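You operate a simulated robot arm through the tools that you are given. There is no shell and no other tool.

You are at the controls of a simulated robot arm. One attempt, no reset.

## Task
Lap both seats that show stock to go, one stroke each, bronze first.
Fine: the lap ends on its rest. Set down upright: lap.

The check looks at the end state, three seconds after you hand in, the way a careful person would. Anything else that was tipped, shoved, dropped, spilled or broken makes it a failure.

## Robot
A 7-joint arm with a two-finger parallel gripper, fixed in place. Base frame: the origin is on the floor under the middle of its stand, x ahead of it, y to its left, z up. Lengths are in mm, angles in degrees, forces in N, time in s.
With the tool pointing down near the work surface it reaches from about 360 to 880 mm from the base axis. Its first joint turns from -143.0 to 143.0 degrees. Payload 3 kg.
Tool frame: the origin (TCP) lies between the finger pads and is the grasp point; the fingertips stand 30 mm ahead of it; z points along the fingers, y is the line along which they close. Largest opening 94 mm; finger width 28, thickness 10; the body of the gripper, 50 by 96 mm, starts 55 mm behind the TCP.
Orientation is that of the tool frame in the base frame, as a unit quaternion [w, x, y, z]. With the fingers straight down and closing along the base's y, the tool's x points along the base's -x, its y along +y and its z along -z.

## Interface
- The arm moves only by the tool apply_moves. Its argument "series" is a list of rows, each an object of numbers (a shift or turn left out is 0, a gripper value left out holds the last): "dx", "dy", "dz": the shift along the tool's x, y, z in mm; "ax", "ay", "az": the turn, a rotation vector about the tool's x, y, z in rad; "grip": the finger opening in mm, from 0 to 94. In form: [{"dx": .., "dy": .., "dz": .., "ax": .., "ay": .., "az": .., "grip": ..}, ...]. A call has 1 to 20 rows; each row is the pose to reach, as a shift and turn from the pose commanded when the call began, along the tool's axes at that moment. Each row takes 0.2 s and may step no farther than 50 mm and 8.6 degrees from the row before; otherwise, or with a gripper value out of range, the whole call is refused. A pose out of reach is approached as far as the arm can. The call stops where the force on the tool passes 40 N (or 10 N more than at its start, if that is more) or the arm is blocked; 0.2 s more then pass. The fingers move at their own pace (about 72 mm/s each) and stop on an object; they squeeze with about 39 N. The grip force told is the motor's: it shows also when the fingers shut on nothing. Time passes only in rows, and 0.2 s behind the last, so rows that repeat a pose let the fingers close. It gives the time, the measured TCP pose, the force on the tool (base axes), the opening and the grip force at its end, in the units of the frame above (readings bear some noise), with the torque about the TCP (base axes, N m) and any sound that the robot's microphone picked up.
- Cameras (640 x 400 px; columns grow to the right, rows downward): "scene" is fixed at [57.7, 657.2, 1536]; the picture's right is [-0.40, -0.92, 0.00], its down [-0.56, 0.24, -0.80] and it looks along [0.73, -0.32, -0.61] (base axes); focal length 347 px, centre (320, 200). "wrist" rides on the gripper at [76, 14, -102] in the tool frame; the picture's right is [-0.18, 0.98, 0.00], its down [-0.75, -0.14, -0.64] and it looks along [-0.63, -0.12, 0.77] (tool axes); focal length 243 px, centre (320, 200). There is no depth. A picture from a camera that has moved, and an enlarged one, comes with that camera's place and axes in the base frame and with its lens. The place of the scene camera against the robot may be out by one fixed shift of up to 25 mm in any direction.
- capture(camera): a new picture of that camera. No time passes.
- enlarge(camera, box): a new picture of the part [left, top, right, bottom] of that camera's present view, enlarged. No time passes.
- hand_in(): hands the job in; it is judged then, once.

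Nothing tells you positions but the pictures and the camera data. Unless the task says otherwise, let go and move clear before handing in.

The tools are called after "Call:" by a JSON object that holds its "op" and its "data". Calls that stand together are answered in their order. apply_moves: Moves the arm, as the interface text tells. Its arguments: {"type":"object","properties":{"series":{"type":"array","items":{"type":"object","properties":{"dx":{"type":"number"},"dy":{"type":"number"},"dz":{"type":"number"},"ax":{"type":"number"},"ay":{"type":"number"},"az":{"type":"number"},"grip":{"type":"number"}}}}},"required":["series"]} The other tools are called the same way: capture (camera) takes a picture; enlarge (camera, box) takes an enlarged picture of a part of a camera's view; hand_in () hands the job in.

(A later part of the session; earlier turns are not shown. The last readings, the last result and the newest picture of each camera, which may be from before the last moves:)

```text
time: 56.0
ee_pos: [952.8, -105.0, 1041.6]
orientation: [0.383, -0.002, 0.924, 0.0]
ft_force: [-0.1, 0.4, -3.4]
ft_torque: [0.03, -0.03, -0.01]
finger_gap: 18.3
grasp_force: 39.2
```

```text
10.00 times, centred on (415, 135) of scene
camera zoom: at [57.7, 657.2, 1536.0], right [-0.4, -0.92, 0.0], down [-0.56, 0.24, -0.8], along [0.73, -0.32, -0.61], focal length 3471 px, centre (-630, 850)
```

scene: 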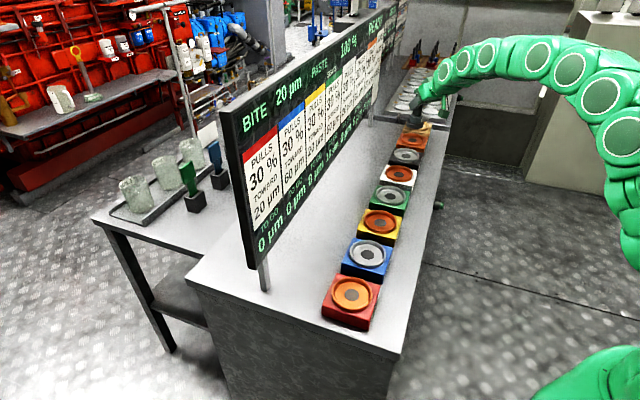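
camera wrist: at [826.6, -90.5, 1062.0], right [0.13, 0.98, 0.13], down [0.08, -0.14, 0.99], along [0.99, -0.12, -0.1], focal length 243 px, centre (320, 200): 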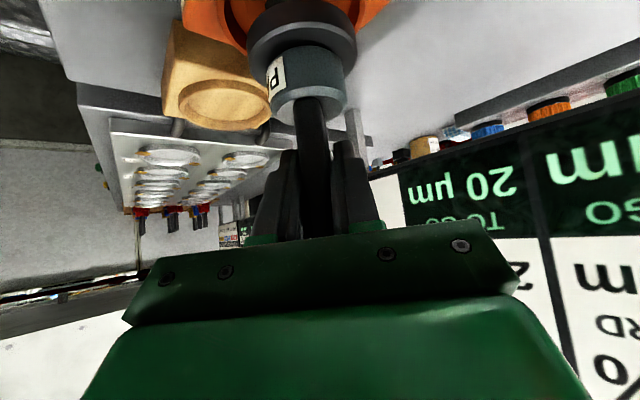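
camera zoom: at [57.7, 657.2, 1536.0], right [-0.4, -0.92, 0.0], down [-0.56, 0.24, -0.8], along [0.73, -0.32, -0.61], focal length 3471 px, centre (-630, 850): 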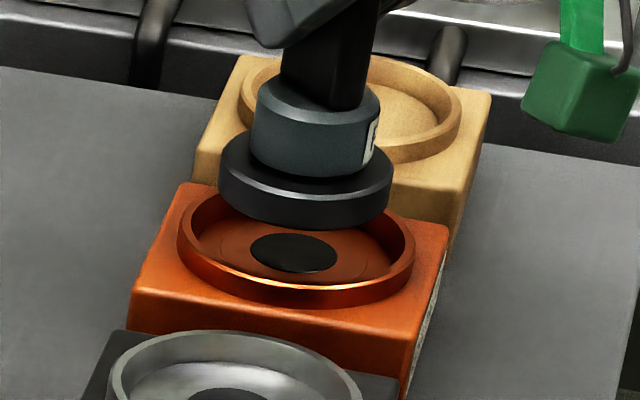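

Projecting the lap straight down, it lands within about 1 mm of the orange seat's centre. Lowering it in.

Call:
{"op": "apply_moves", "data": {"series": [{"dx": 3, "dz": 3}, {"dx": 7, "dz": 7}, {"dx": 10, "dz": 10}, {"dx": 12.5, "dz": 12.5}, {"dx": 14.3, "dz": 14.3}, {"dx": 15.6, "dz": 15.6}, {"dx": 16.3, "dz": 16.3}, {"dx": 16.3, "dz": 16.3}]}}

Call:
{"op": "enlarge", "data": {"camera": "scene", "box": [395, 115, 435, 155]}}

```text
time: 57.8
ee_pos: [953.9, -104.7, 1018.7]
orientation: [0.383, -0.002, 0.924, -0.001]
ft_force: [-0.6, 0.0, -3.8]
ft_torque: [-0.07, -0.01, 0.0]
finger_gap: 18.4
grasp_force: 38.9
```

```text
10.00 times, centred on (415, 135) of scene
camera zoom: at [57.7, 657.2, 1536.0], right [-0.4, -0.92, 0.0], down [-0.56, 0.24, -0.8], along [0.73, -0.32, -0.61], focal length 3471 px, centre (-630, 850)
```

zoom: 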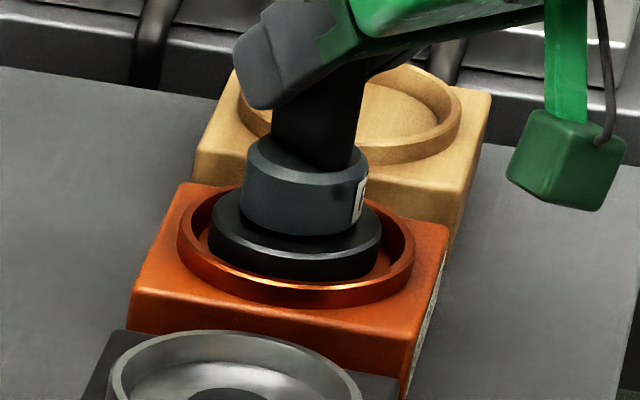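

In the ring, hovering about a millimetre. Lowering the last bit until it takes the weight.

Call:
{"op": "apply_moves", "data": {"series": [{"dx": 0.5, "dz": 0.5}, {"dx": 1.0, "dz": 1.0}, {"dx": 1.0, "dz": 1.0}]}}

```text
time: 58.5
ee_pos: [952.1, -104.7, 1017.5]
orientation: [0.383, -0.002, 0.924, 0.0]
ft_force: [1.6, -2.1, -2.7]
ft_torque: [-0.15, -0.07, 0.0]
finger_gap: 18.1
grasp_force: 38.7
```

Call:
{"op": "apply_moves", "data": {"series": [{"dx": 0.4, "dz": 0.4}, {"dx": 0.7, "dz": 0.7}, {"dx": 0.7, "dz": 0.7}]}}

Call:
{"op": "enlarge", "data": {"camera": "scene", "box": [395, 115, 435, 155]}}

```text
time: 59.4
ee_pos: [952.3, -103.5, 1017.2]
orientation: [0.383, -0.001, 0.924, -0.001]
ft_force: [1.6, -1.1, -3.3]
ft_torque: [-0.09, -0.11, -0.03]
finger_gap: 18.1
grasp_force: 39.2
```

```text
10.00 times, centred on (415, 135) of scene
camera zoom: at [57.7, 657.2, 1536.0], right [-0.4, -0.92, 0.0], down [-0.56, 0.24, -0.8], along [0.73, -0.32, -0.61], focal length 3471 px, centre (-630, 850)
```

zoom: 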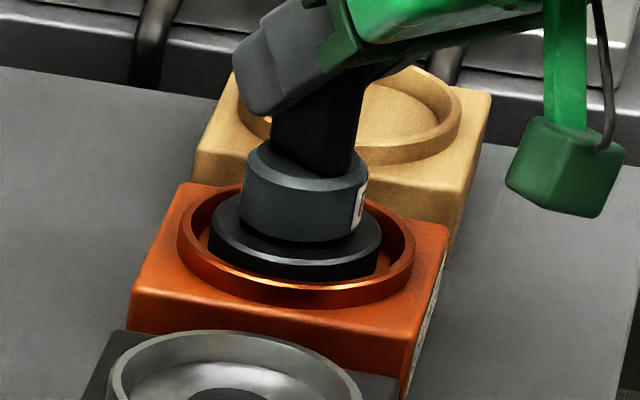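

Call:
{"op": "enlarge", "data": {"camera": "scene", "box": [405, 125, 430, 148]}}

Call:
{"op": "enlarge", "data": {"camera": "wrist", "box": [180, 0, 400, 150]}}

```text
16.00 times, centred on (418, 136) of scene
camera zoom: at [57.7, 657.2, 1536.0], right [-0.4, -0.92, 0.0], down [-0.56, 0.24, -0.8], along [0.73, -0.32, -0.61], focal length 5554 px, centre (-1240, 1216)
```

zoom: 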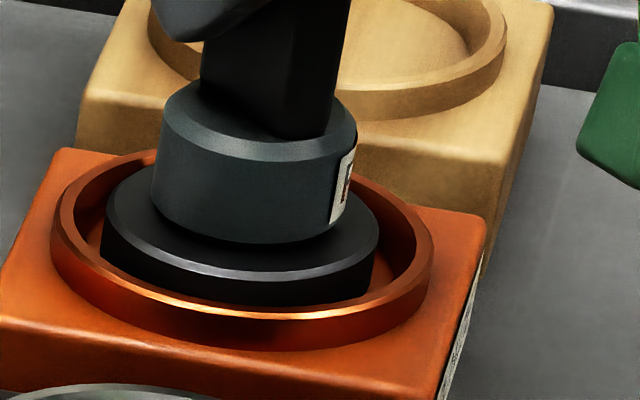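

```text
2.67 times, centred on (290, 75) of wrist
camera zoom: at [826.3, -90.4, 1036.9], right [0.13, 0.98, 0.13], down [0.08, -0.14, 0.99], along [0.99, -0.12, -0.1], focal length 647 px, centre (400, 533)
```

zoom: 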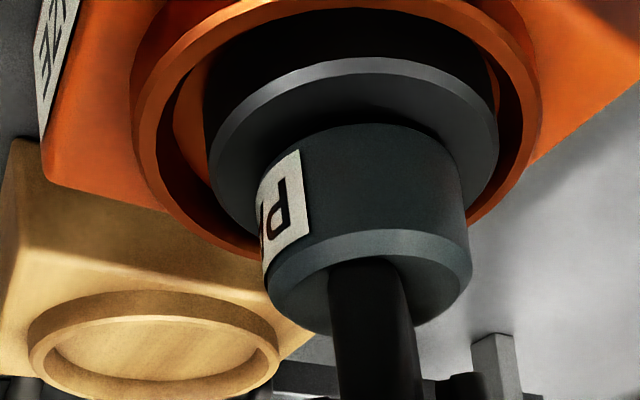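

The lap is inside the ring, essentially flat and touching. I'll ease down half a millimetre more and release slowly.

Call:
{"op": "apply_moves", "data": {"series": [{"dx": 0.4, "dz": 0.4}, {"dx": 0.4, "dz": 0.4}, {"dx": 0.4, "dz": 0.4, "grip": 24}, {"dx": 0.4, "dz": 0.4, "grip": 40}, {"dx": 0.4, "dz": 0.4, "grip": 65}, {"dx": 0.4, "dz": 0.4, "grip": 90}, {"dx": 0.4, "dz": 0.4, "grip": 90}]}}

Call:
{"op": "enlarge", "data": {"camera": "scene", "box": [395, 115, 435, 155]}}

Call:
{"op": "capture", "data": {"camera": "wrist"}}

Call:
{"op": "enlarge", "data": {"camera": "scene", "box": [220, 0, 420, 125]}}

```text
time: 61.0
ee_pos: [953.6, -103.6, 1016.8]
orientation: [0.382, -0.002, 0.924, 0.0]
ft_force: [0.0, 0.6, 0.5]
ft_torque: [0.03, 0.01, -0.04]
finger_gap: 90.2
grasp_force: 0.1
```

```text
10.00 times, centred on (415, 135) of scene
camera zoom: at [57.7, 657.2, 1536.0], right [-0.4, -0.92, 0.0], down [-0.56, 0.24, -0.8], along [0.73, -0.32, -0.61], focal length 3471 px, centre (-630, 850)
```

zoom: 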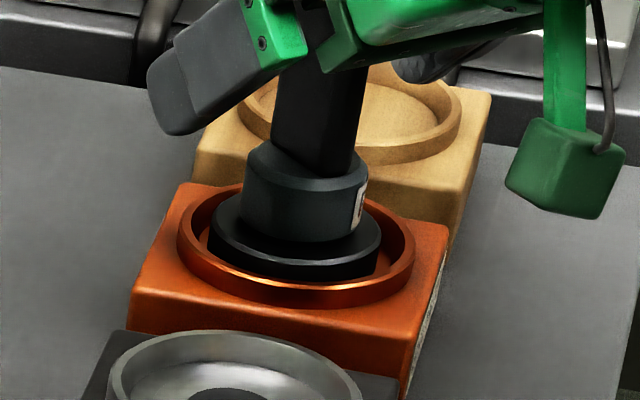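

```text
taken
camera wrist: at [826.3, -90.4, 1036.4], right [0.13, 0.98, 0.13], down [0.08, -0.14, 0.99], along [0.99, -0.12, -0.1], focal length 243 px, centre (320, 200)
```

wrist: 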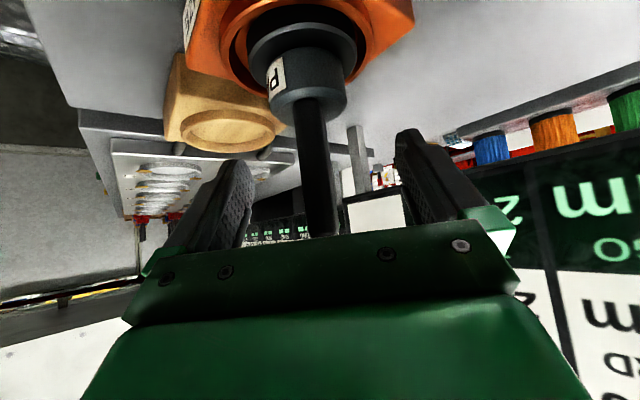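

```text
3.20 times, centred on (320, 62) of scene
camera zoom: at [57.7, 657.2, 1536.0], right [-0.4, -0.92, 0.0], down [-0.56, 0.24, -0.8], along [0.73, -0.32, -0.61], focal length 1111 px, centre (320, 640)
```

zoom: 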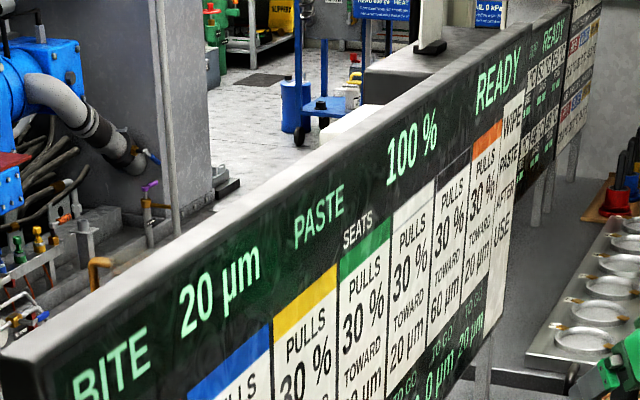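

The lap rests upright in the orange seat and the display still reads READY, bite 20, paste 100 %. I'll back the open fingers off along their own axis, then rise clear.

Call:
{"op": "apply_moves", "data": {"series": [{"dz": -8}, {"dz": -25}, {"dz": -50}, {"dz": -80}, {"dz": -110}, {"dz": -135, "dx": -15}, {"dz": -150, "dx": -40}, {"dz": -150, "dx": -40}]}}

Call:
{"op": "capture", "data": {"camera": "wrist"}}

Call:
{"op": "enlarge", "data": {"camera": "scene", "box": [395, 105, 435, 155]}}

Call:
{"op": "capture", "data": {"camera": "scene"}}

```text
time: 62.8
ee_pos: [876.9, -105.6, 1149.9]
orientation: [0.383, -0.002, 0.924, 0.0]
ft_force: [-0.5, 0.6, 0.5]
ft_torque: [-0.02, -0.02, 0.01]
finger_gap: 90.2
grasp_force: 0.0
```

```text
taken
camera wrist: at [749.2, -90.8, 1171.0], right [0.13, 0.98, 0.13], down [0.08, -0.14, 0.99], along [0.99, -0.12, -0.1], focal length 243 px, centre (320, 200)
```

wrist: 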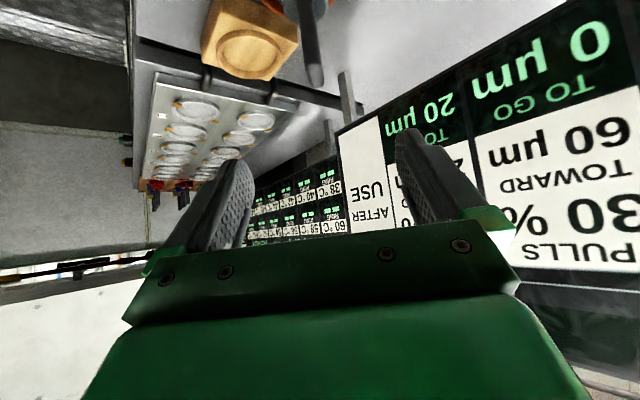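

```text
8.00 times, centred on (415, 130) of scene
camera zoom: at [57.7, 657.2, 1536.0], right [-0.4, -0.92, 0.0], down [-0.56, 0.24, -0.8], along [0.73, -0.32, -0.61], focal length 2777 px, centre (-440, 760)
```

zoom: 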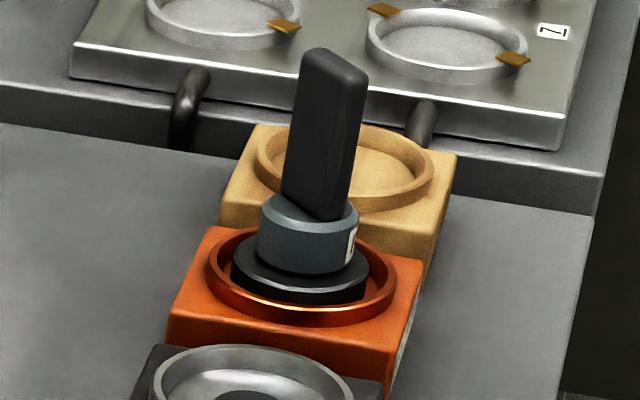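

```text
taken
```

scene: 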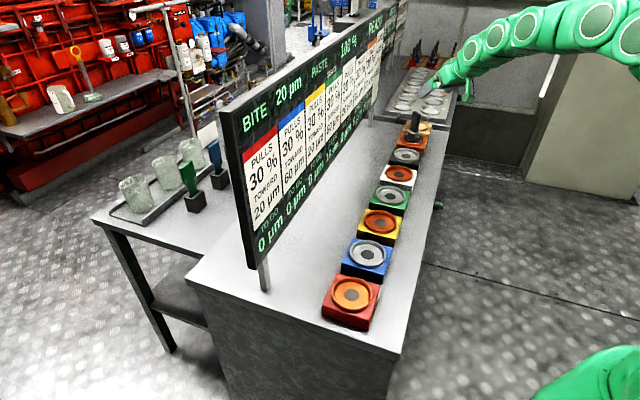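

The lap sits level in the orange ring. Next I'll back away, bring the tool vertical and get a good look at the STROKE button.

Call:
{"op": "apply_moves", "data": {"series": [{"dx": 19, "dy": -2, "dz": -19, "ay": 0.08}, {"dx": 38, "dy": -4, "dz": -38, "ay": 0.16}, {"dx": 57, "dy": -6, "dz": -57, "ay": 0.24}, {"dx": 76, "dy": -8, "dz": -76, "ay": 0.32}, {"dx": 95, "dy": -10, "dz": -95, "ay": 0.4}, {"dx": 114, "dy": -11, "dz": -114, "ay": 0.48}, {"dx": 133, "dy": -12, "dz": -133, "ay": 0.56}, {"dx": 150, "dy": -13, "dz": -150, "ay": 0.64}, {"dx": 162, "dy": -14, "dz": -162, "ay": 0.72}, {"dx": 167.6, "dy": -15, "dz": -167.6, "ay": 0.785}, {"dx": 167.6, "dy": -15, "dz": -167.6, "ay": 0.785, "grip": 0}, {"dx": 167.6, "dy": -15, "dz": -167.6, "ay": 0.785, "grip": 0}, {"dx": 167.6, "dy": -15, "dz": -167.6, "ay": 0.785, "grip": 0}, {"dx": 167.6, "dy": -15, "dz": -167.6, "ay": 0.785, "grip": 0}]}}

Call:
{"op": "capture", "data": {"camera": "wrist"}}

Call:
{"op": "capture", "data": {"camera": "scene"}}

```text
time: 65.8
ee_pos: [639.6, -120.4, 1150.6]
orientation: [0.0, -0.002, 1.0, -0.001]
ft_force: [-0.5, 0.1, 0.1]
ft_torque: [-0.01, 0.01, -0.02]
finger_gap: 0.0
grasp_force: 33.4
```

```text
taken
camera wrist: at [562.0, -106.0, 1254.5], right [0.18, 0.98, 0.0], down [0.75, -0.14, 0.64], along [0.63, -0.12, -0.77], focal length 243 px, centre (320, 200)
```

wrist: 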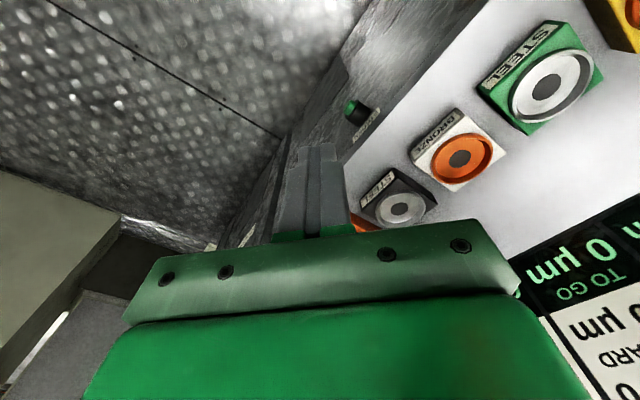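

```text
taken
```

scene: 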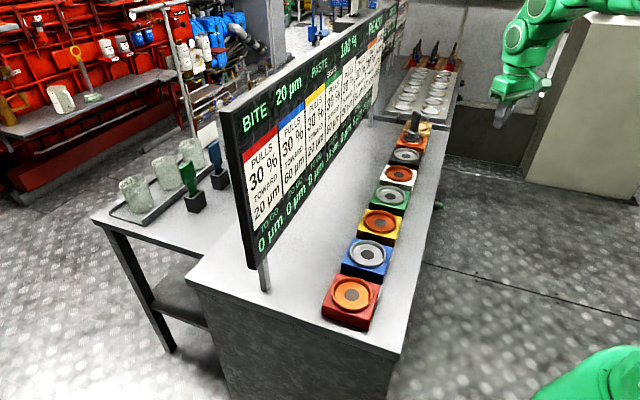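

Call:
{"op": "enlarge", "data": {"camera": "wrist", "box": [320, 70, 420, 170]}}

Call:
{"op": "apply_moves", "data": {"series": [{"dx": 30, "dy": -30, "dz": 20}, {"dx": 60, "dy": -60, "dz": 40}, {"dx": 90, "dy": -90, "dz": 60}, {"dx": 90, "dy": -90, "dz": 60}]}}

Call:
{"op": "capture", "data": {"camera": "wrist"}}

```text
4.00 times, centred on (370, 120) of wrist
camera zoom: at [562.0, -106.0, 1254.5], right [0.18, 0.98, 0.0], down [0.75, -0.14, 0.64], along [0.63, -0.12, -0.77], focal length 970 px, centre (120, 520)
```

zoom: 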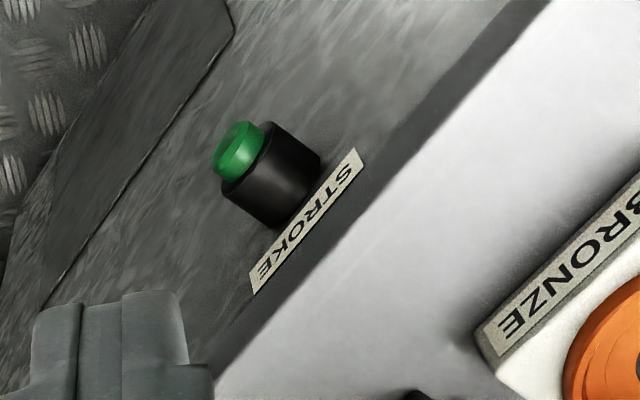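

```text
time: 66.8
ee_pos: [547.5, -210.1, 1090.9]
orientation: [0.0, -0.002, 1.0, -0.001]
ft_force: [0.0, -0.1, 0.4]
ft_torque: [0.0, 0.04, 0.02]
finger_gap: 0.0
grasp_force: 32.9
```

```text
taken
camera wrist: at [470.9, -196.4, 1194.6], right [0.18, 0.98, 0.0], down [0.75, -0.14, 0.64], along [0.63, -0.12, -0.77], focal length 243 px, centre (320, 200)
```

wrist: 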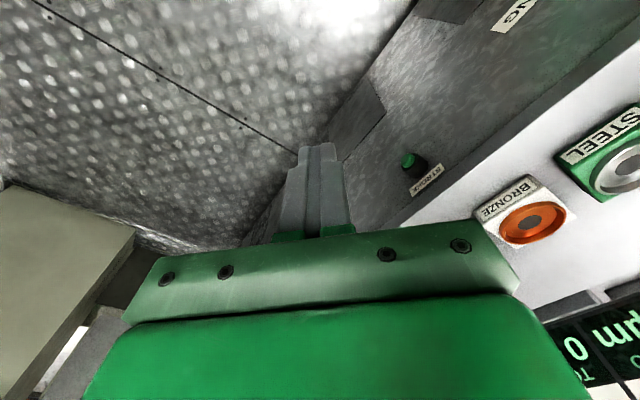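

Call:
{"op": "enlarge", "data": {"camera": "wrist", "box": [370, 120, 470, 220]}}

```text
4.00 times, centred on (420, 170) of wrist
camera zoom: at [470.9, -196.4, 1194.6], right [0.18, 0.98, 0.0], down [0.75, -0.14, 0.64], along [0.63, -0.12, -0.77], focal length 970 px, centre (-80, 320)
```

zoom: 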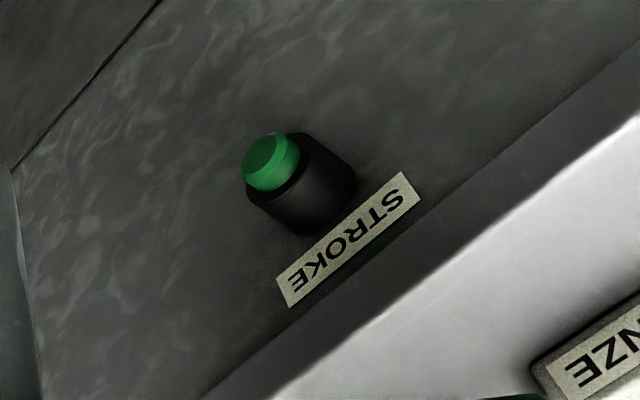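

Triangulating, the button cap's front is at about (722, -85, 808), protruding roughly 37 mm from the bench face along (0.70, 0.71). I'll turn the tool so its narrow front faces the button, keeping it vertical.

Call:
{"op": "apply_moves", "data": {"series": [{"az": -0.08}, {"az": -0.18}, {"az": -0.28}, {"az": -0.38}, {"az": -0.48}, {"az": -0.58}, {"az": -0.68}, {"az": -0.785}, {"az": -0.785}]}}

Call:
{"op": "capture", "data": {"camera": "wrist"}}

Call:
{"op": "capture", "data": {"camera": "scene"}}

```text
time: 68.8
ee_pos: [549.0, -209.4, 1091.4]
orientation: [0.0, -0.384, 0.923, -0.001]
ft_force: [-0.2, -0.1, 0.2]
ft_torque: [-0.01, 0.06, 0.0]
finger_gap: 0.0
grasp_force: 32.9
```

```text
taken
camera wrist: at [484.6, -254.1, 1194.7], right [-0.57, 0.82, 0.0], down [0.63, 0.44, 0.64], along [0.53, 0.36, -0.77], focal length 243 px, centre (320, 200)
```

wrist: 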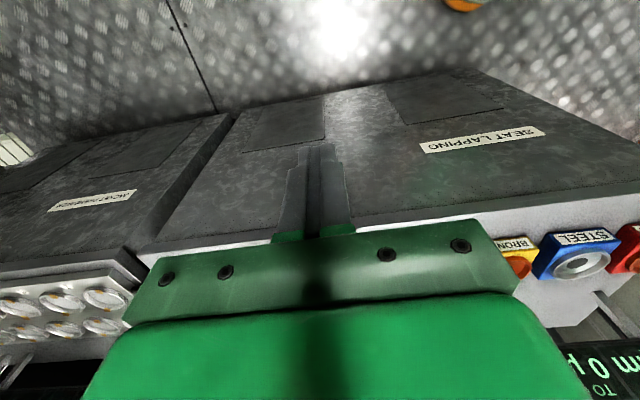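

```text
taken
```

scene: 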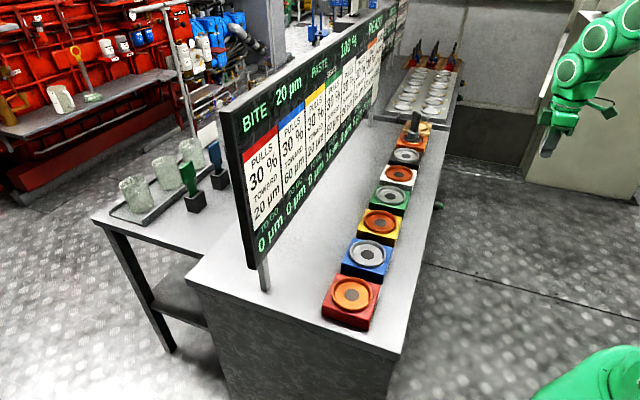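

Turned fine. Now approach the button area, still high and set back from the bench face.

Call:
{"op": "apply_moves", "data": {"series": [{"dx": -28, "dy": -7, "dz": 26}, {"dx": -56, "dy": -14, "dz": 52}, {"dx": -84, "dy": -21, "dz": 78}, {"dx": -112, "dy": -28, "dz": 104}, {"dx": -140.7, "dy": -34.9, "dz": 131.4}, {"dx": -140.7, "dy": -34.9, "dz": 131.4}]}}

Call:
{"op": "capture", "data": {"camera": "wrist"}}

Call:
{"op": "capture", "data": {"camera": "scene"}}

```text
time: 70.2
ee_pos: [673.6, -135.0, 960.6]
orientation: [-0.001, -0.383, 0.924, -0.001]
ft_force: [0.6, -0.6, 0.1]
ft_torque: [-0.02, -0.01, -0.08]
finger_gap: 0.1
grasp_force: 33.1
```

```text
taken
camera wrist: at [608.1, -179.2, 1064.1], right [-0.57, 0.82, 0.0], down [0.63, 0.44, 0.64], along [0.53, 0.36, -0.77], focal length 243 px, centre (320, 200)
```

wrist: 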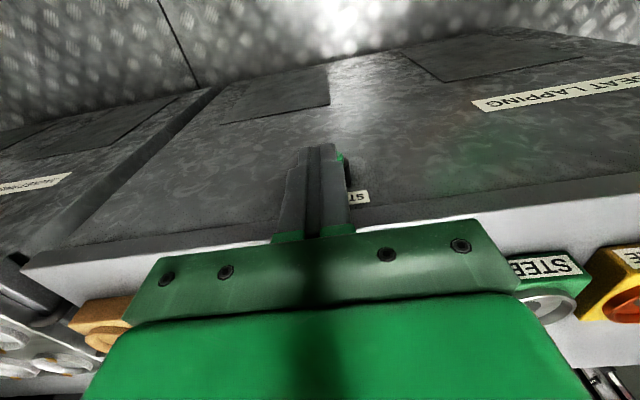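

```text
taken
```

scene: 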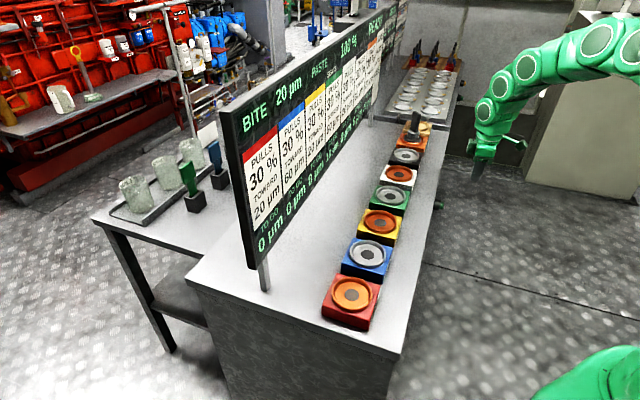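

Call:
{"op": "enlarge", "data": {"camera": "wrist", "box": [280, 120, 400, 230]}}

Call:
{"op": "enlarge", "data": {"camera": "scene", "box": [420, 130, 520, 230]}}

```text
3.64 times, centred on (340, 175) of wrist
camera zoom: at [608.1, -179.2, 1064.1], right [-0.57, 0.82, 0.0], down [0.63, 0.44, 0.64], along [0.53, 0.36, -0.77], focal length 882 px, centre (247, 291)
```

zoom: 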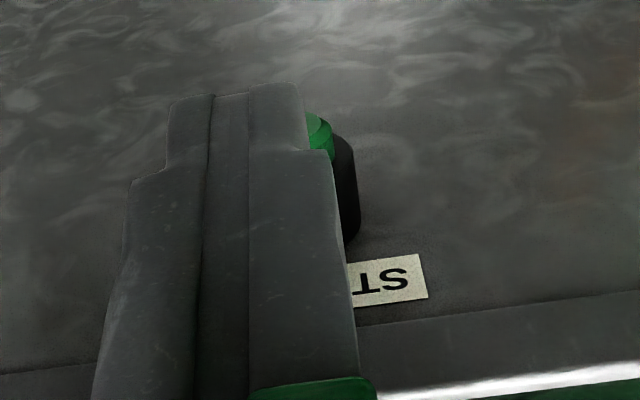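

```text
4.00 times, centred on (470, 180) of scene
camera zoom: at [57.7, 657.2, 1536.0], right [-0.4, -0.92, 0.0], down [-0.56, 0.24, -0.8], along [0.73, -0.32, -0.61], focal length 1389 px, centre (-280, 280)
```

zoom: 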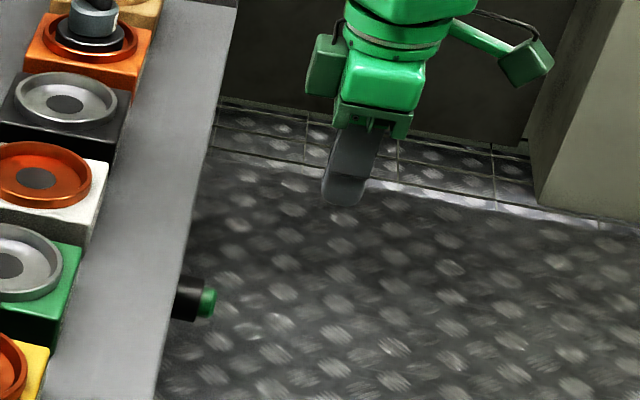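

The button is only about 2 mm off the tool's centreline. I'll lower the closed fingers in front of the button, still about 55 mm short of it.

Call:
{"op": "apply_moves", "data": {"series": [{"dy": 2, "dz": 30}, {"dy": 2, "dz": 65}, {"dy": 2, "dz": 100}, {"dy": 2, "dz": 125}, {"dy": 2, "dz": 135}, {"dy": 2, "dz": 135}]}}

Call:
{"op": "enlarge", "data": {"camera": "scene", "box": [410, 130, 510, 230]}}

Call:
{"op": "capture", "data": {"camera": "wrist"}}

```text
time: 71.5
ee_pos: [673.0, -134.3, 824.7]
orientation: [-0.001, -0.383, 0.924, -0.001]
ft_force: [0.0, 0.2, 0.3]
ft_torque: [0.02, -0.03, -0.01]
finger_gap: 0.1
grasp_force: 33.0
```

```text
4.00 times, centred on (460, 180) of scene
camera zoom: at [57.7, 657.2, 1536.0], right [-0.4, -0.92, 0.0], down [-0.56, 0.24, -0.8], along [0.73, -0.32, -0.61], focal length 1389 px, centre (-240, 280)
```

zoom: 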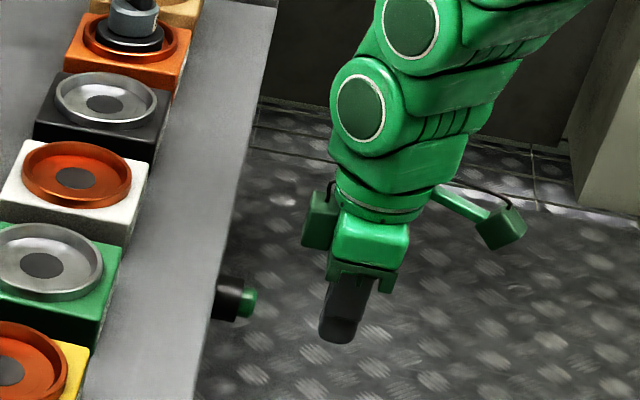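

```text
taken
camera wrist: at [607.1, -178.0, 928.8], right [-0.57, 0.82, 0.0], down [0.63, 0.44, 0.64], along [0.53, 0.36, -0.77], focal length 243 px, centre (320, 200)
```

wrist: 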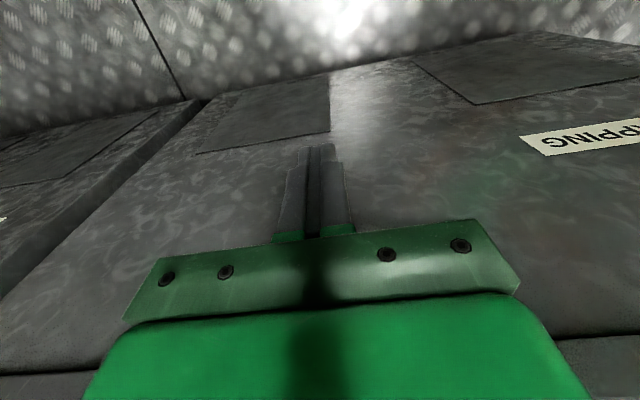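

In front of the button at the right height. Moving forward, then inching.

Call:
{"op": "apply_moves", "data": {"series": [{"dx": -15}, {"dx": -30}, {"dx": -40}, {"dx": -40}]}}

Call:
{"op": "enlarge", "data": {"camera": "scene", "box": [420, 150, 490, 230]}}

```text
time: 72.5
ee_pos: [700.1, -105.6, 825.1]
orientation: [-0.001, -0.384, 0.923, -0.001]
ft_force: [0.2, 0.1, 0.4]
ft_torque: [0.0, 0.01, 0.0]
finger_gap: 0.0
grasp_force: 33.3
```

```text
5.00 times, centred on (455, 190) of scene
camera zoom: at [57.7, 657.2, 1536.0], right [-0.4, -0.92, 0.0], down [-0.56, 0.24, -0.8], along [0.73, -0.32, -0.61], focal length 1736 px, centre (-355, 250)
```

zoom: 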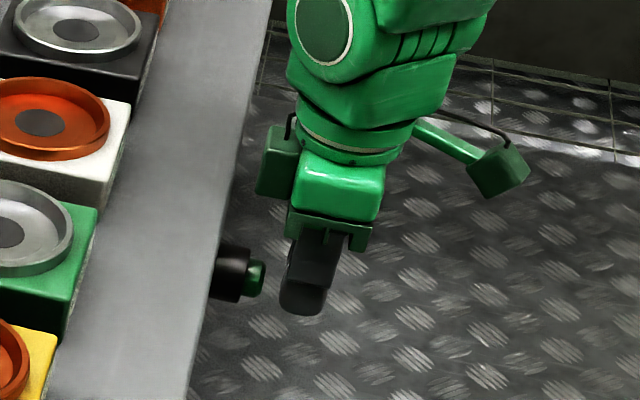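

About 10 mm from the cap. Inching forward in small steps.

Call:
{"op": "apply_moves", "data": {"series": [{"dx": -3}, {"dx": -6}, {"dx": -9}, {"dx": -11}, {"dx": -13}]}}

Call:
{"op": "enlarge", "data": {"camera": "scene", "box": [420, 150, 490, 230]}}

```text
time: 73.8
ee_pos: [708.7, -95.5, 824.4]
orientation: [0.0, -0.384, 0.923, -0.001]
ft_force: [-1.2, -1.5, 0.1]
ft_torque: [-0.01, -0.02, -0.02]
finger_gap: 0.1
grasp_force: 33.3
```

```text
5.00 times, centred on (455, 190) of scene
camera zoom: at [57.7, 657.2, 1536.0], right [-0.4, -0.92, 0.0], down [-0.56, 0.24, -0.8], along [0.73, -0.32, -0.61], focal length 1736 px, centre (-355, 250)
```

zoom: 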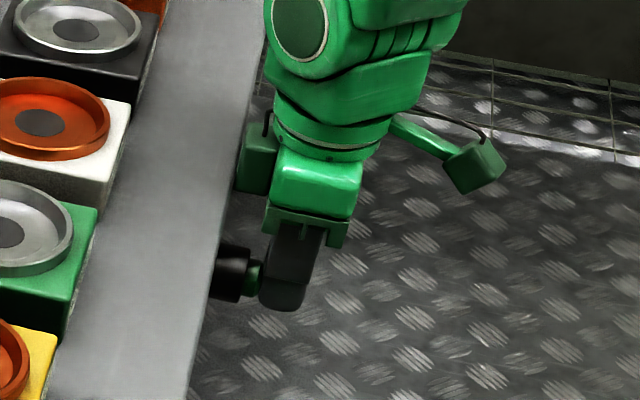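

Contact with the cap at about 2 N. Pressing in further, a millimetre at a time, watching for a sound.

Call:
{"op": "apply_moves", "data": {"series": [{"dx": -1}, {"dx": -2}, {"dx": -3}, {"dx": -3}]}}

Call:
{"op": "enlarge", "data": {"camera": "scene", "box": [220, 0, 420, 125]}}

```text
time: 74.6
ee_pos: [708.8, -96.0, 824.0]
orientation: [-0.002, -0.383, 0.924, -0.001]
ft_force: [-1.6, -5.0, -2.1]
ft_torque: [0.24, -0.09, -0.12]
finger_gap: 0.0
grasp_force: 32.7
stopped in row 4: the force on the tool passed its limit at 45 N (the readings are from after the stop); the commanded pose is now the measured one
```

```text
3.20 times, centred on (320, 62) of scene
camera zoom: at [57.7, 657.2, 1536.0], right [-0.4, -0.92, 0.0], down [-0.56, 0.24, -0.8], along [0.73, -0.32, -0.61], focal length 1111 px, centre (320, 640)
```

zoom: 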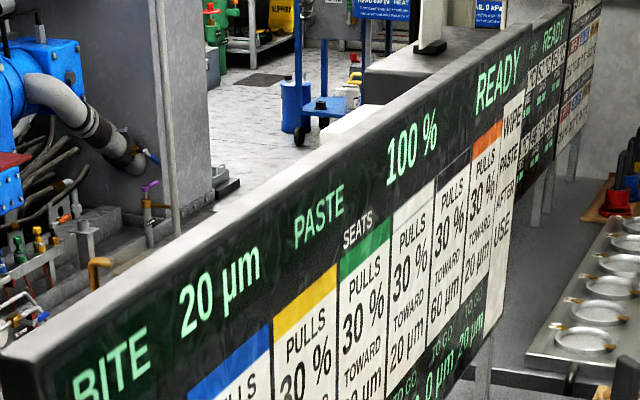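

Force spiked to 45 N after only about a millimetre, with no sound and no change on the display: something besides the cap may be touching. I'll look closely.

Call:
{"op": "enlarge", "data": {"camera": "scene", "box": [425, 165, 465, 215]}}

Call:
{"op": "capture", "data": {"camera": "wrist"}}

Call:
{"op": "enlarge", "data": {"camera": "scene", "box": [370, 100, 480, 230]}}

```text
8.00 times, centred on (445, 190) of scene
camera zoom: at [57.7, 657.2, 1536.0], right [-0.4, -0.92, 0.0], down [-0.56, 0.24, -0.8], along [0.73, -0.32, -0.61], focal length 2777 px, centre (-680, 280)
```

zoom: 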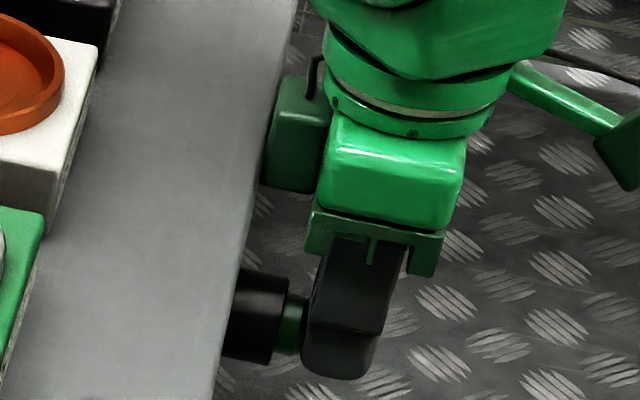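

```text
taken
camera wrist: at [645.4, -139.8, 928.0], right [-0.57, 0.82, 0.0], down [0.64, 0.43, 0.64], along [0.53, 0.36, -0.77], focal length 243 px, centre (320, 200)
```

wrist: 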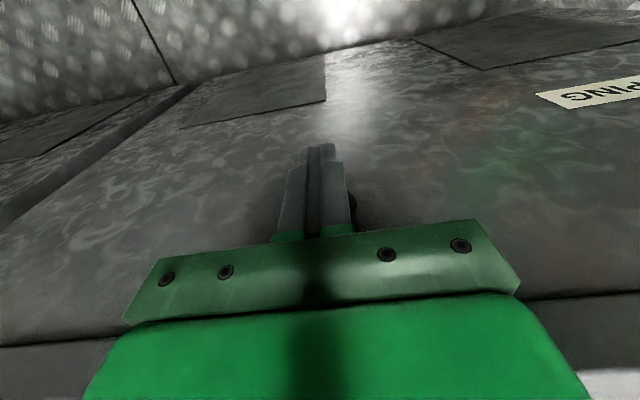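

```text
3.08 times, centred on (425, 165) of scene
camera zoom: at [57.7, 657.2, 1536.0], right [-0.4, -0.92, 0.0], down [-0.56, 0.24, -0.8], along [0.73, -0.32, -0.61], focal length 1068 px, centre (-3, 308)
```

zoom: 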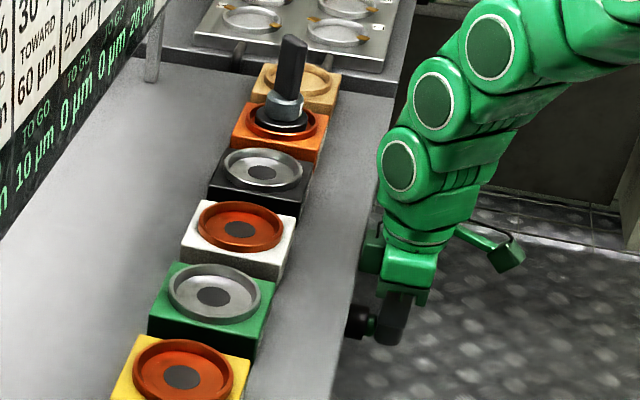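

The small housing on the front of the wrist has met the bench edge, so only the housing is pushing, not the button. I'll back off and tilt the tool so the fingertips lead and the housing stays clear.

Call:
{"op": "apply_moves", "data": {"series": [{"dx": 8}, {"dx": 30}, {"dx": 60}, {"dx": 60}]}}

Call:
{"op": "apply_moves", "data": {"series": [{"ay": -0.06}, {"ay": -0.14}, {"ay": -0.22}, {"ay": -0.3}, {"ay": -0.38}, {"ay": -0.46}, {"ay": -0.54}, {"ay": -0.6}, {"ay": -0.6}]}}

Call:
{"op": "capture", "data": {"camera": "scene"}}

Call:
{"op": "capture", "data": {"camera": "wrist"}}

```text
time: 75.6
ee_pos: [666.9, -137.3, 824.4]
orientation: [-0.001, -0.383, 0.924, 0.0]
ft_force: [-0.7, 0.2, -0.1]
ft_torque: [-0.01, 0.01, 0.01]
finger_gap: 0.2
grasp_force: 33.3
```

```text
time: 77.6
ee_pos: [667.7, -138.1, 825.4]
orientation: [0.271, -0.367, 0.883, 0.113]
ft_force: [0.1, -1.1, 0.4]
ft_torque: [0.0, -0.01, -0.01]
finger_gap: 0.0
grasp_force: 32.9
```

```text
taken
```

scene: 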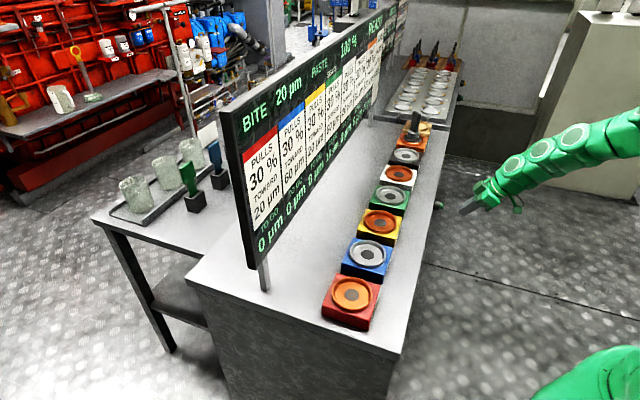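

```text
taken
camera wrist: at [571.5, -213.4, 867.3], right [-0.59, 0.8, 0.1], down [0.29, 0.09, 0.95], along [0.76, 0.59, -0.28], focal length 243 px, centre (320, 200)
```

wrist: 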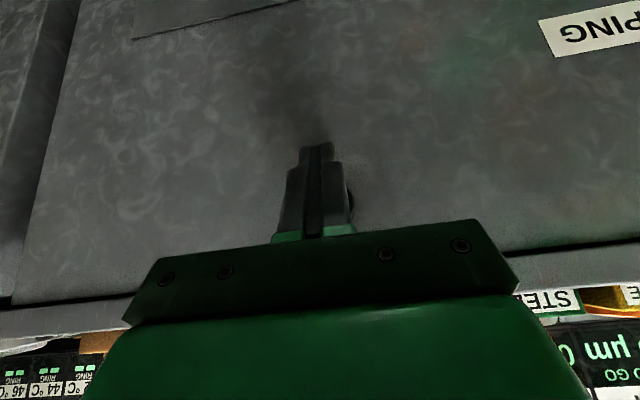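

Tilted with the fingertips leading and the arm steady. Moving forward to just short of the cap.

Call:
{"op": "apply_moves", "data": {"series": [{"dx": -10, "dz": 6.9}, {"dx": -20, "dz": 13.7}, {"dx": -28, "dz": 19.2}, {"dx": -30.5, "dz": 20.9}, {"dx": -30.5, "dz": 20.9}]}}

Call:
{"op": "enlarge", "data": {"camera": "scene", "box": [425, 165, 475, 225]}}

```text
time: 78.8
ee_pos: [693.4, -112.3, 822.8]
orientation: [0.272, -0.365, 0.883, 0.113]
ft_force: [-0.2, 0.5, -0.3]
ft_torque: [0.01, 0.04, 0.01]
finger_gap: 0.1
grasp_force: 33.1
```

```text
6.67 times, centred on (450, 195) of scene
camera zoom: at [57.7, 657.2, 1536.0], right [-0.4, -0.92, 0.0], down [-0.56, 0.24, -0.8], along [0.73, -0.32, -0.61], focal length 2314 px, centre (-547, 233)
```

zoom: 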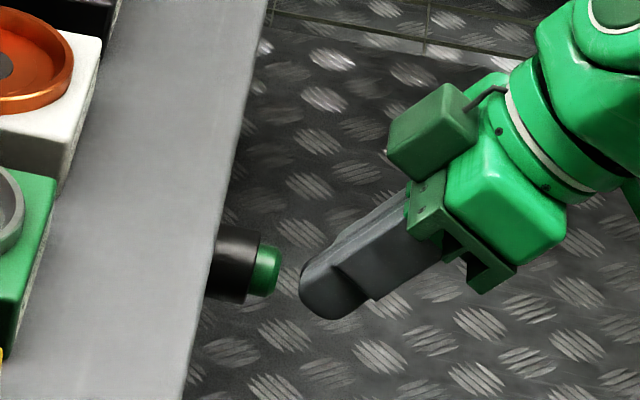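

The tip is lined up with the cap and the housing is well clear. Inching forward.

Call:
{"op": "apply_moves", "data": {"series": [{"dx": -2.5, "dz": 1.7}, {"dx": -5, "dz": 3.4}, {"dx": -6.6, "dz": 4.5}, {"dx": -8.2, "dz": 5.6}]}}

Call:
{"op": "enlarge", "data": {"camera": "scene", "box": [425, 165, 475, 225]}}

```text
time: 79.8
ee_pos: [699.2, -104.1, 823.9]
orientation: [0.271, -0.365, 0.884, 0.113]
ft_force: [-0.9, -1.4, 0.1]
ft_torque: [-0.03, 0.03, 0.01]
finger_gap: 0.0
grasp_force: 32.8
```

```text
6.67 times, centred on (450, 195) of scene
camera zoom: at [57.7, 657.2, 1536.0], right [-0.4, -0.92, 0.0], down [-0.56, 0.24, -0.8], along [0.73, -0.32, -0.61], focal length 2314 px, centre (-547, 233)
```

zoom: 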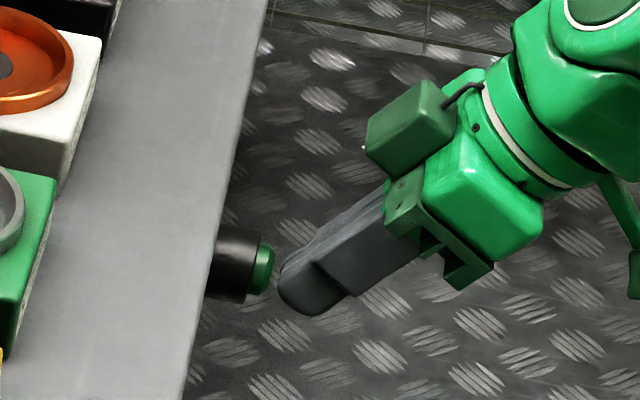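

Now the cap itself is being pressed, at about 1.7 N of spring. Continuing a few millimetres until it registers.

Call:
{"op": "apply_moves", "data": {"series": [{"dx": -0.9, "dz": 0.6}, {"dx": -1.7, "dz": 1.1}, {"dx": -2.5, "dz": 1.7}, {"dx": -3.3, "dz": 2.3}]}}

Call:
{"op": "enlarge", "data": {"camera": "scene", "box": [220, 0, 420, 125]}}

Call:
{"op": "enlarge", "data": {"camera": "scene", "box": [425, 165, 475, 225]}}

```text
time: 80.8
ee_pos: [704.5, -101.8, 824.6]
orientation: [0.27, -0.366, 0.883, 0.113]
ft_force: [-4.2, -2.8, 1.3]
ft_torque: [-0.01, 0.06, 0.06]
finger_gap: 0.2
grasp_force: 33.1
heard: click
```

```text
3.20 times, centred on (320, 62) of scene
camera zoom: at [57.7, 657.2, 1536.0], right [-0.4, -0.92, 0.0], down [-0.56, 0.24, -0.8], along [0.73, -0.32, -0.61], focal length 1111 px, centre (320, 640)
```

zoom: 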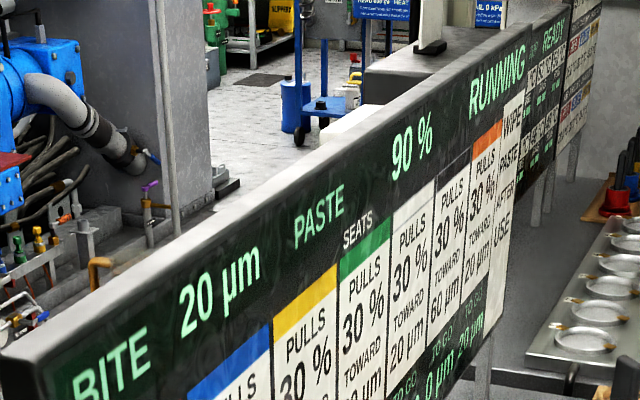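

```text
6.67 times, centred on (450, 195) of scene
camera zoom: at [57.7, 657.2, 1536.0], right [-0.4, -0.92, 0.0], down [-0.56, 0.24, -0.8], along [0.73, -0.32, -0.61], focal length 2314 px, centre (-547, 233)
```

zoom: 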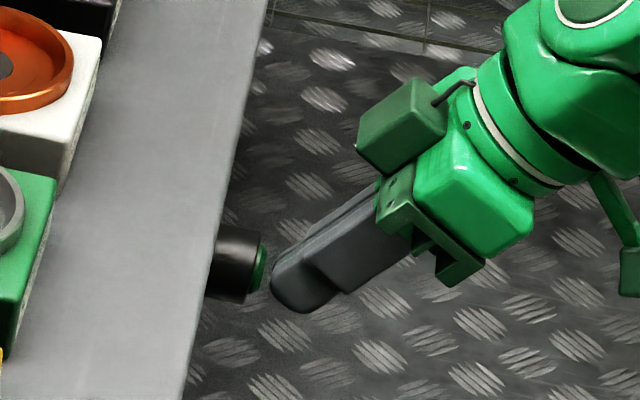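

Click heard: the board shows RUNNING and paste 90 % and falling. I'll back off the button and let the stroke run.

Call:
{"op": "apply_moves", "data": {"series": [{"dx": 8, "dz": -5.6}, {"dx": 25, "dz": -17}, {"dx": 45, "dz": -31}, {"dx": 45, "dz": -31}]}}

Call:
{"op": "enlarge", "data": {"camera": "scene", "box": [220, 0, 420, 125]}}

Call:
{"op": "enlarge", "data": {"camera": "scene", "box": [395, 105, 435, 155]}}

```text
time: 81.8
ee_pos: [665.4, -140.0, 825.6]
orientation: [0.271, -0.366, 0.883, 0.112]
ft_force: [0.3, -0.9, -0.2]
ft_torque: [0.01, -0.02, 0.01]
finger_gap: 0.1
grasp_force: 33.1
```

```text
3.20 times, centred on (320, 62) of scene
camera zoom: at [57.7, 657.2, 1536.0], right [-0.4, -0.92, 0.0], down [-0.56, 0.24, -0.8], along [0.73, -0.32, -0.61], focal length 1111 px, centre (320, 640)
```

zoom: 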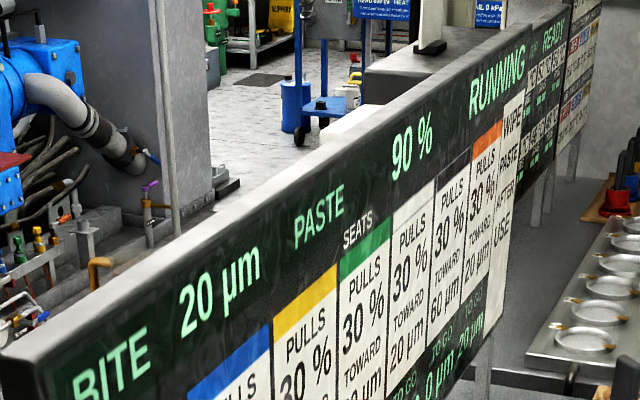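

```text
8.00 times, centred on (415, 130) of scene
camera zoom: at [57.7, 657.2, 1536.0], right [-0.4, -0.92, 0.0], down [-0.56, 0.24, -0.8], along [0.73, -0.32, -0.61], focal length 2777 px, centre (-440, 760)
```

zoom: 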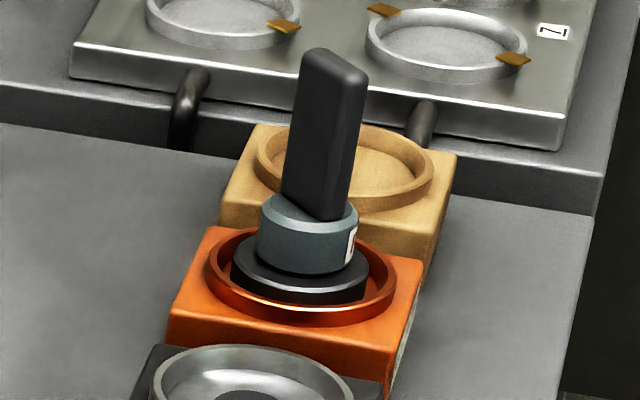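

Running at 90 % paste. While it runs, I'll raise the tool away and bring it vertical again.

Call:
{"op": "apply_moves", "data": {"series": [{"dx": -10, "dz": -16, "ay": 0.06}, {"dx": -25, "dz": -38, "ay": 0.14}, {"dx": -42, "dz": -62, "ay": 0.22}, {"dx": -60, "dz": -88, "ay": 0.3}, {"dx": -78, "dz": -114, "ay": 0.38}, {"dx": -96, "dz": -140, "ay": 0.46}, {"dx": -112, "dz": -163, "ay": 0.54}, {"dx": -120, "dz": -175, "ay": 0.6}, {"dx": -120, "dz": -175, "ay": 0.6}]}}

Call:
{"op": "enlarge", "data": {"camera": "scene", "box": [220, 0, 420, 125]}}

Call:
{"op": "capture", "data": {"camera": "scene"}}

```text
time: 83.8
ee_pos: [667.0, -140.4, 1037.6]
orientation: [-0.001, -0.383, 0.924, -0.001]
ft_force: [0.4, -1.0, 0.2]
ft_torque: [0.0, 0.04, 0.02]
finger_gap: 0.0
grasp_force: 32.8
```

```text
3.20 times, centred on (320, 62) of scene
camera zoom: at [57.7, 657.2, 1536.0], right [-0.4, -0.92, 0.0], down [-0.56, 0.24, -0.8], along [0.73, -0.32, -0.61], focal length 1111 px, centre (320, 640)
```

zoom: 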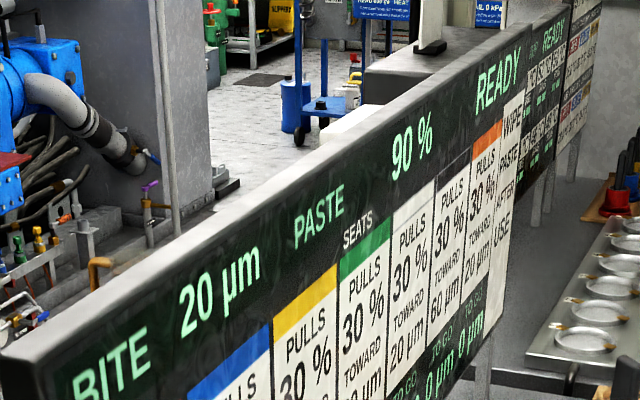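

```text
taken
```

scene: 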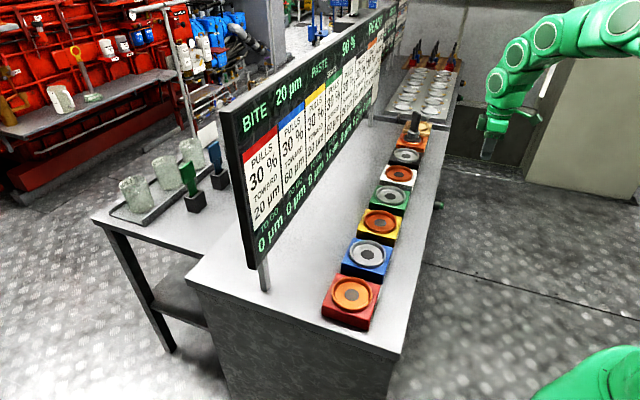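

READY again with paste at 90 %. Checking the "to go" values on the board.

Call:
{"op": "enlarge", "data": {"camera": "scene", "box": [320, 40, 400, 130]}}

Call:
{"op": "enlarge", "data": {"camera": "scene", "box": [310, 90, 380, 190]}}

```text
4.44 times, centred on (360, 85) of scene
camera zoom: at [57.7, 657.2, 1536.0], right [-0.4, -0.92, 0.0], down [-0.56, 0.24, -0.8], along [0.73, -0.32, -0.61], focal length 1543 px, centre (142, 711)
```

zoom: 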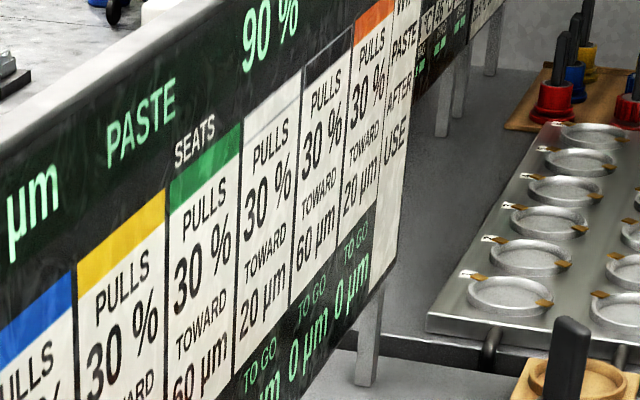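

```text
4.00 times, centred on (345, 140) of scene
camera zoom: at [57.7, 657.2, 1536.0], right [-0.4, -0.92, 0.0], down [-0.56, 0.24, -0.8], along [0.73, -0.32, -0.61], focal length 1389 px, centre (220, 440)
```

zoom: 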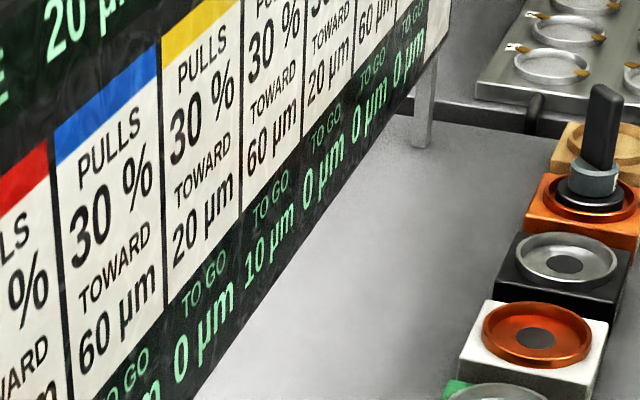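

Orange now reads 0 µm to go and only green still shows 10 µm. Next I'll fetch the lap: first rise and turn the tool back to face forward.

Call:
{"op": "apply_moves", "data": {"series": [{"dx": 0.5, "dy": 4, "dz": -14, "az": 0.08}, {"dx": 1, "dy": 8, "dz": -28, "az": 0.18}, {"dx": 1.5, "dy": 12, "dz": -42, "az": 0.28}, {"dx": 2, "dy": 16, "dz": -56, "az": 0.38}, {"dx": 3, "dy": 20, "dz": -70, "az": 0.48}, {"dx": 4, "dy": 25, "dz": -84, "az": 0.58}, {"dx": 4.5, "dy": 29, "dz": -98, "az": 0.68}, {"dx": 4.8, "dy": 33.2, "dz": -112, "az": 0.78}, {"dx": 4.8, "dy": 33.2, "dz": -112, "az": 0.78}]}}

Call:
{"op": "apply_moves", "data": {"series": [{"dx": -20, "dy": 2, "ay": -0.06, "grip": 90}, {"dx": -48, "dy": 4, "ay": -0.14, "grip": 90}, {"dx": -78, "dy": 6, "ay": -0.22, "grip": 90}, {"dx": -108, "dy": 8, "ay": -0.3, "grip": 90}, {"dx": -138, "dy": 10, "ay": -0.38, "grip": 90}, {"dx": -166, "dy": 12, "ay": -0.46, "grip": 90}, {"dx": -190, "dy": 13, "ay": -0.54, "grip": 90}, {"dx": -210, "dy": 14, "ay": -0.62, "grip": 90}, {"dx": -222, "dy": 15, "ay": -0.7, "grip": 90}, {"dx": -228, "dy": 16, "ay": -0.785, "grip": 90}, {"dx": -228, "dy": 16, "ay": -0.785, "grip": 90}]}}

Call:
{"op": "capture", "data": {"camera": "scene"}}

Call:
{"op": "capture", "data": {"camera": "wrist"}}

```text
time: 85.8
ee_pos: [638.1, -120.7, 1149.6]
orientation: [-0.002, -0.002, 1.0, 0.0]
ft_force: [0.0, 0.0, 0.2]
ft_torque: [0.0, -0.01, -0.02]
finger_gap: 0.0
grasp_force: 33.2
```

```text
time: 88.2
ee_pos: [868.5, -103.6, 1148.7]
orientation: [0.381, -0.003, 0.925, 0.0]
ft_force: [-0.5, 0.0, 0.8]
ft_torque: [-0.02, -0.01, -0.03]
finger_gap: 90.0
grasp_force: 0.1
```

```text
taken
```

scene: 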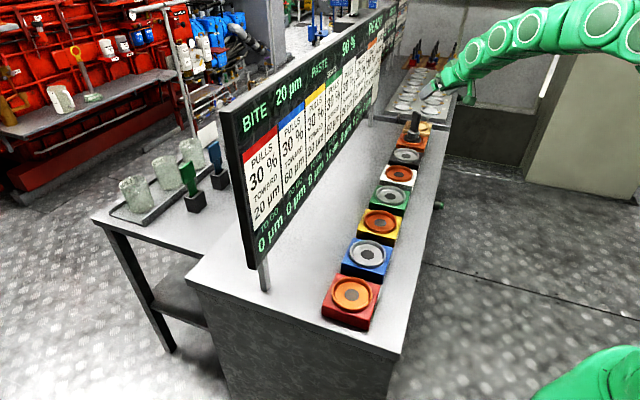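

```text
taken
camera wrist: at [740.1, -88.9, 1168.6], right [0.12, 0.98, 0.13], down [0.08, -0.14, 0.99], along [0.99, -0.11, -0.1], focal length 243 px, centre (320, 200)
```

wrist: 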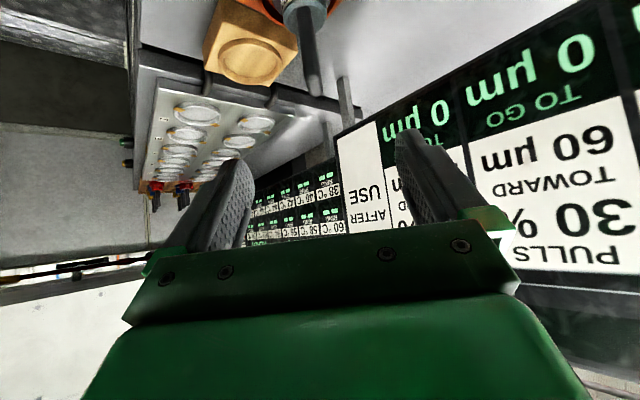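

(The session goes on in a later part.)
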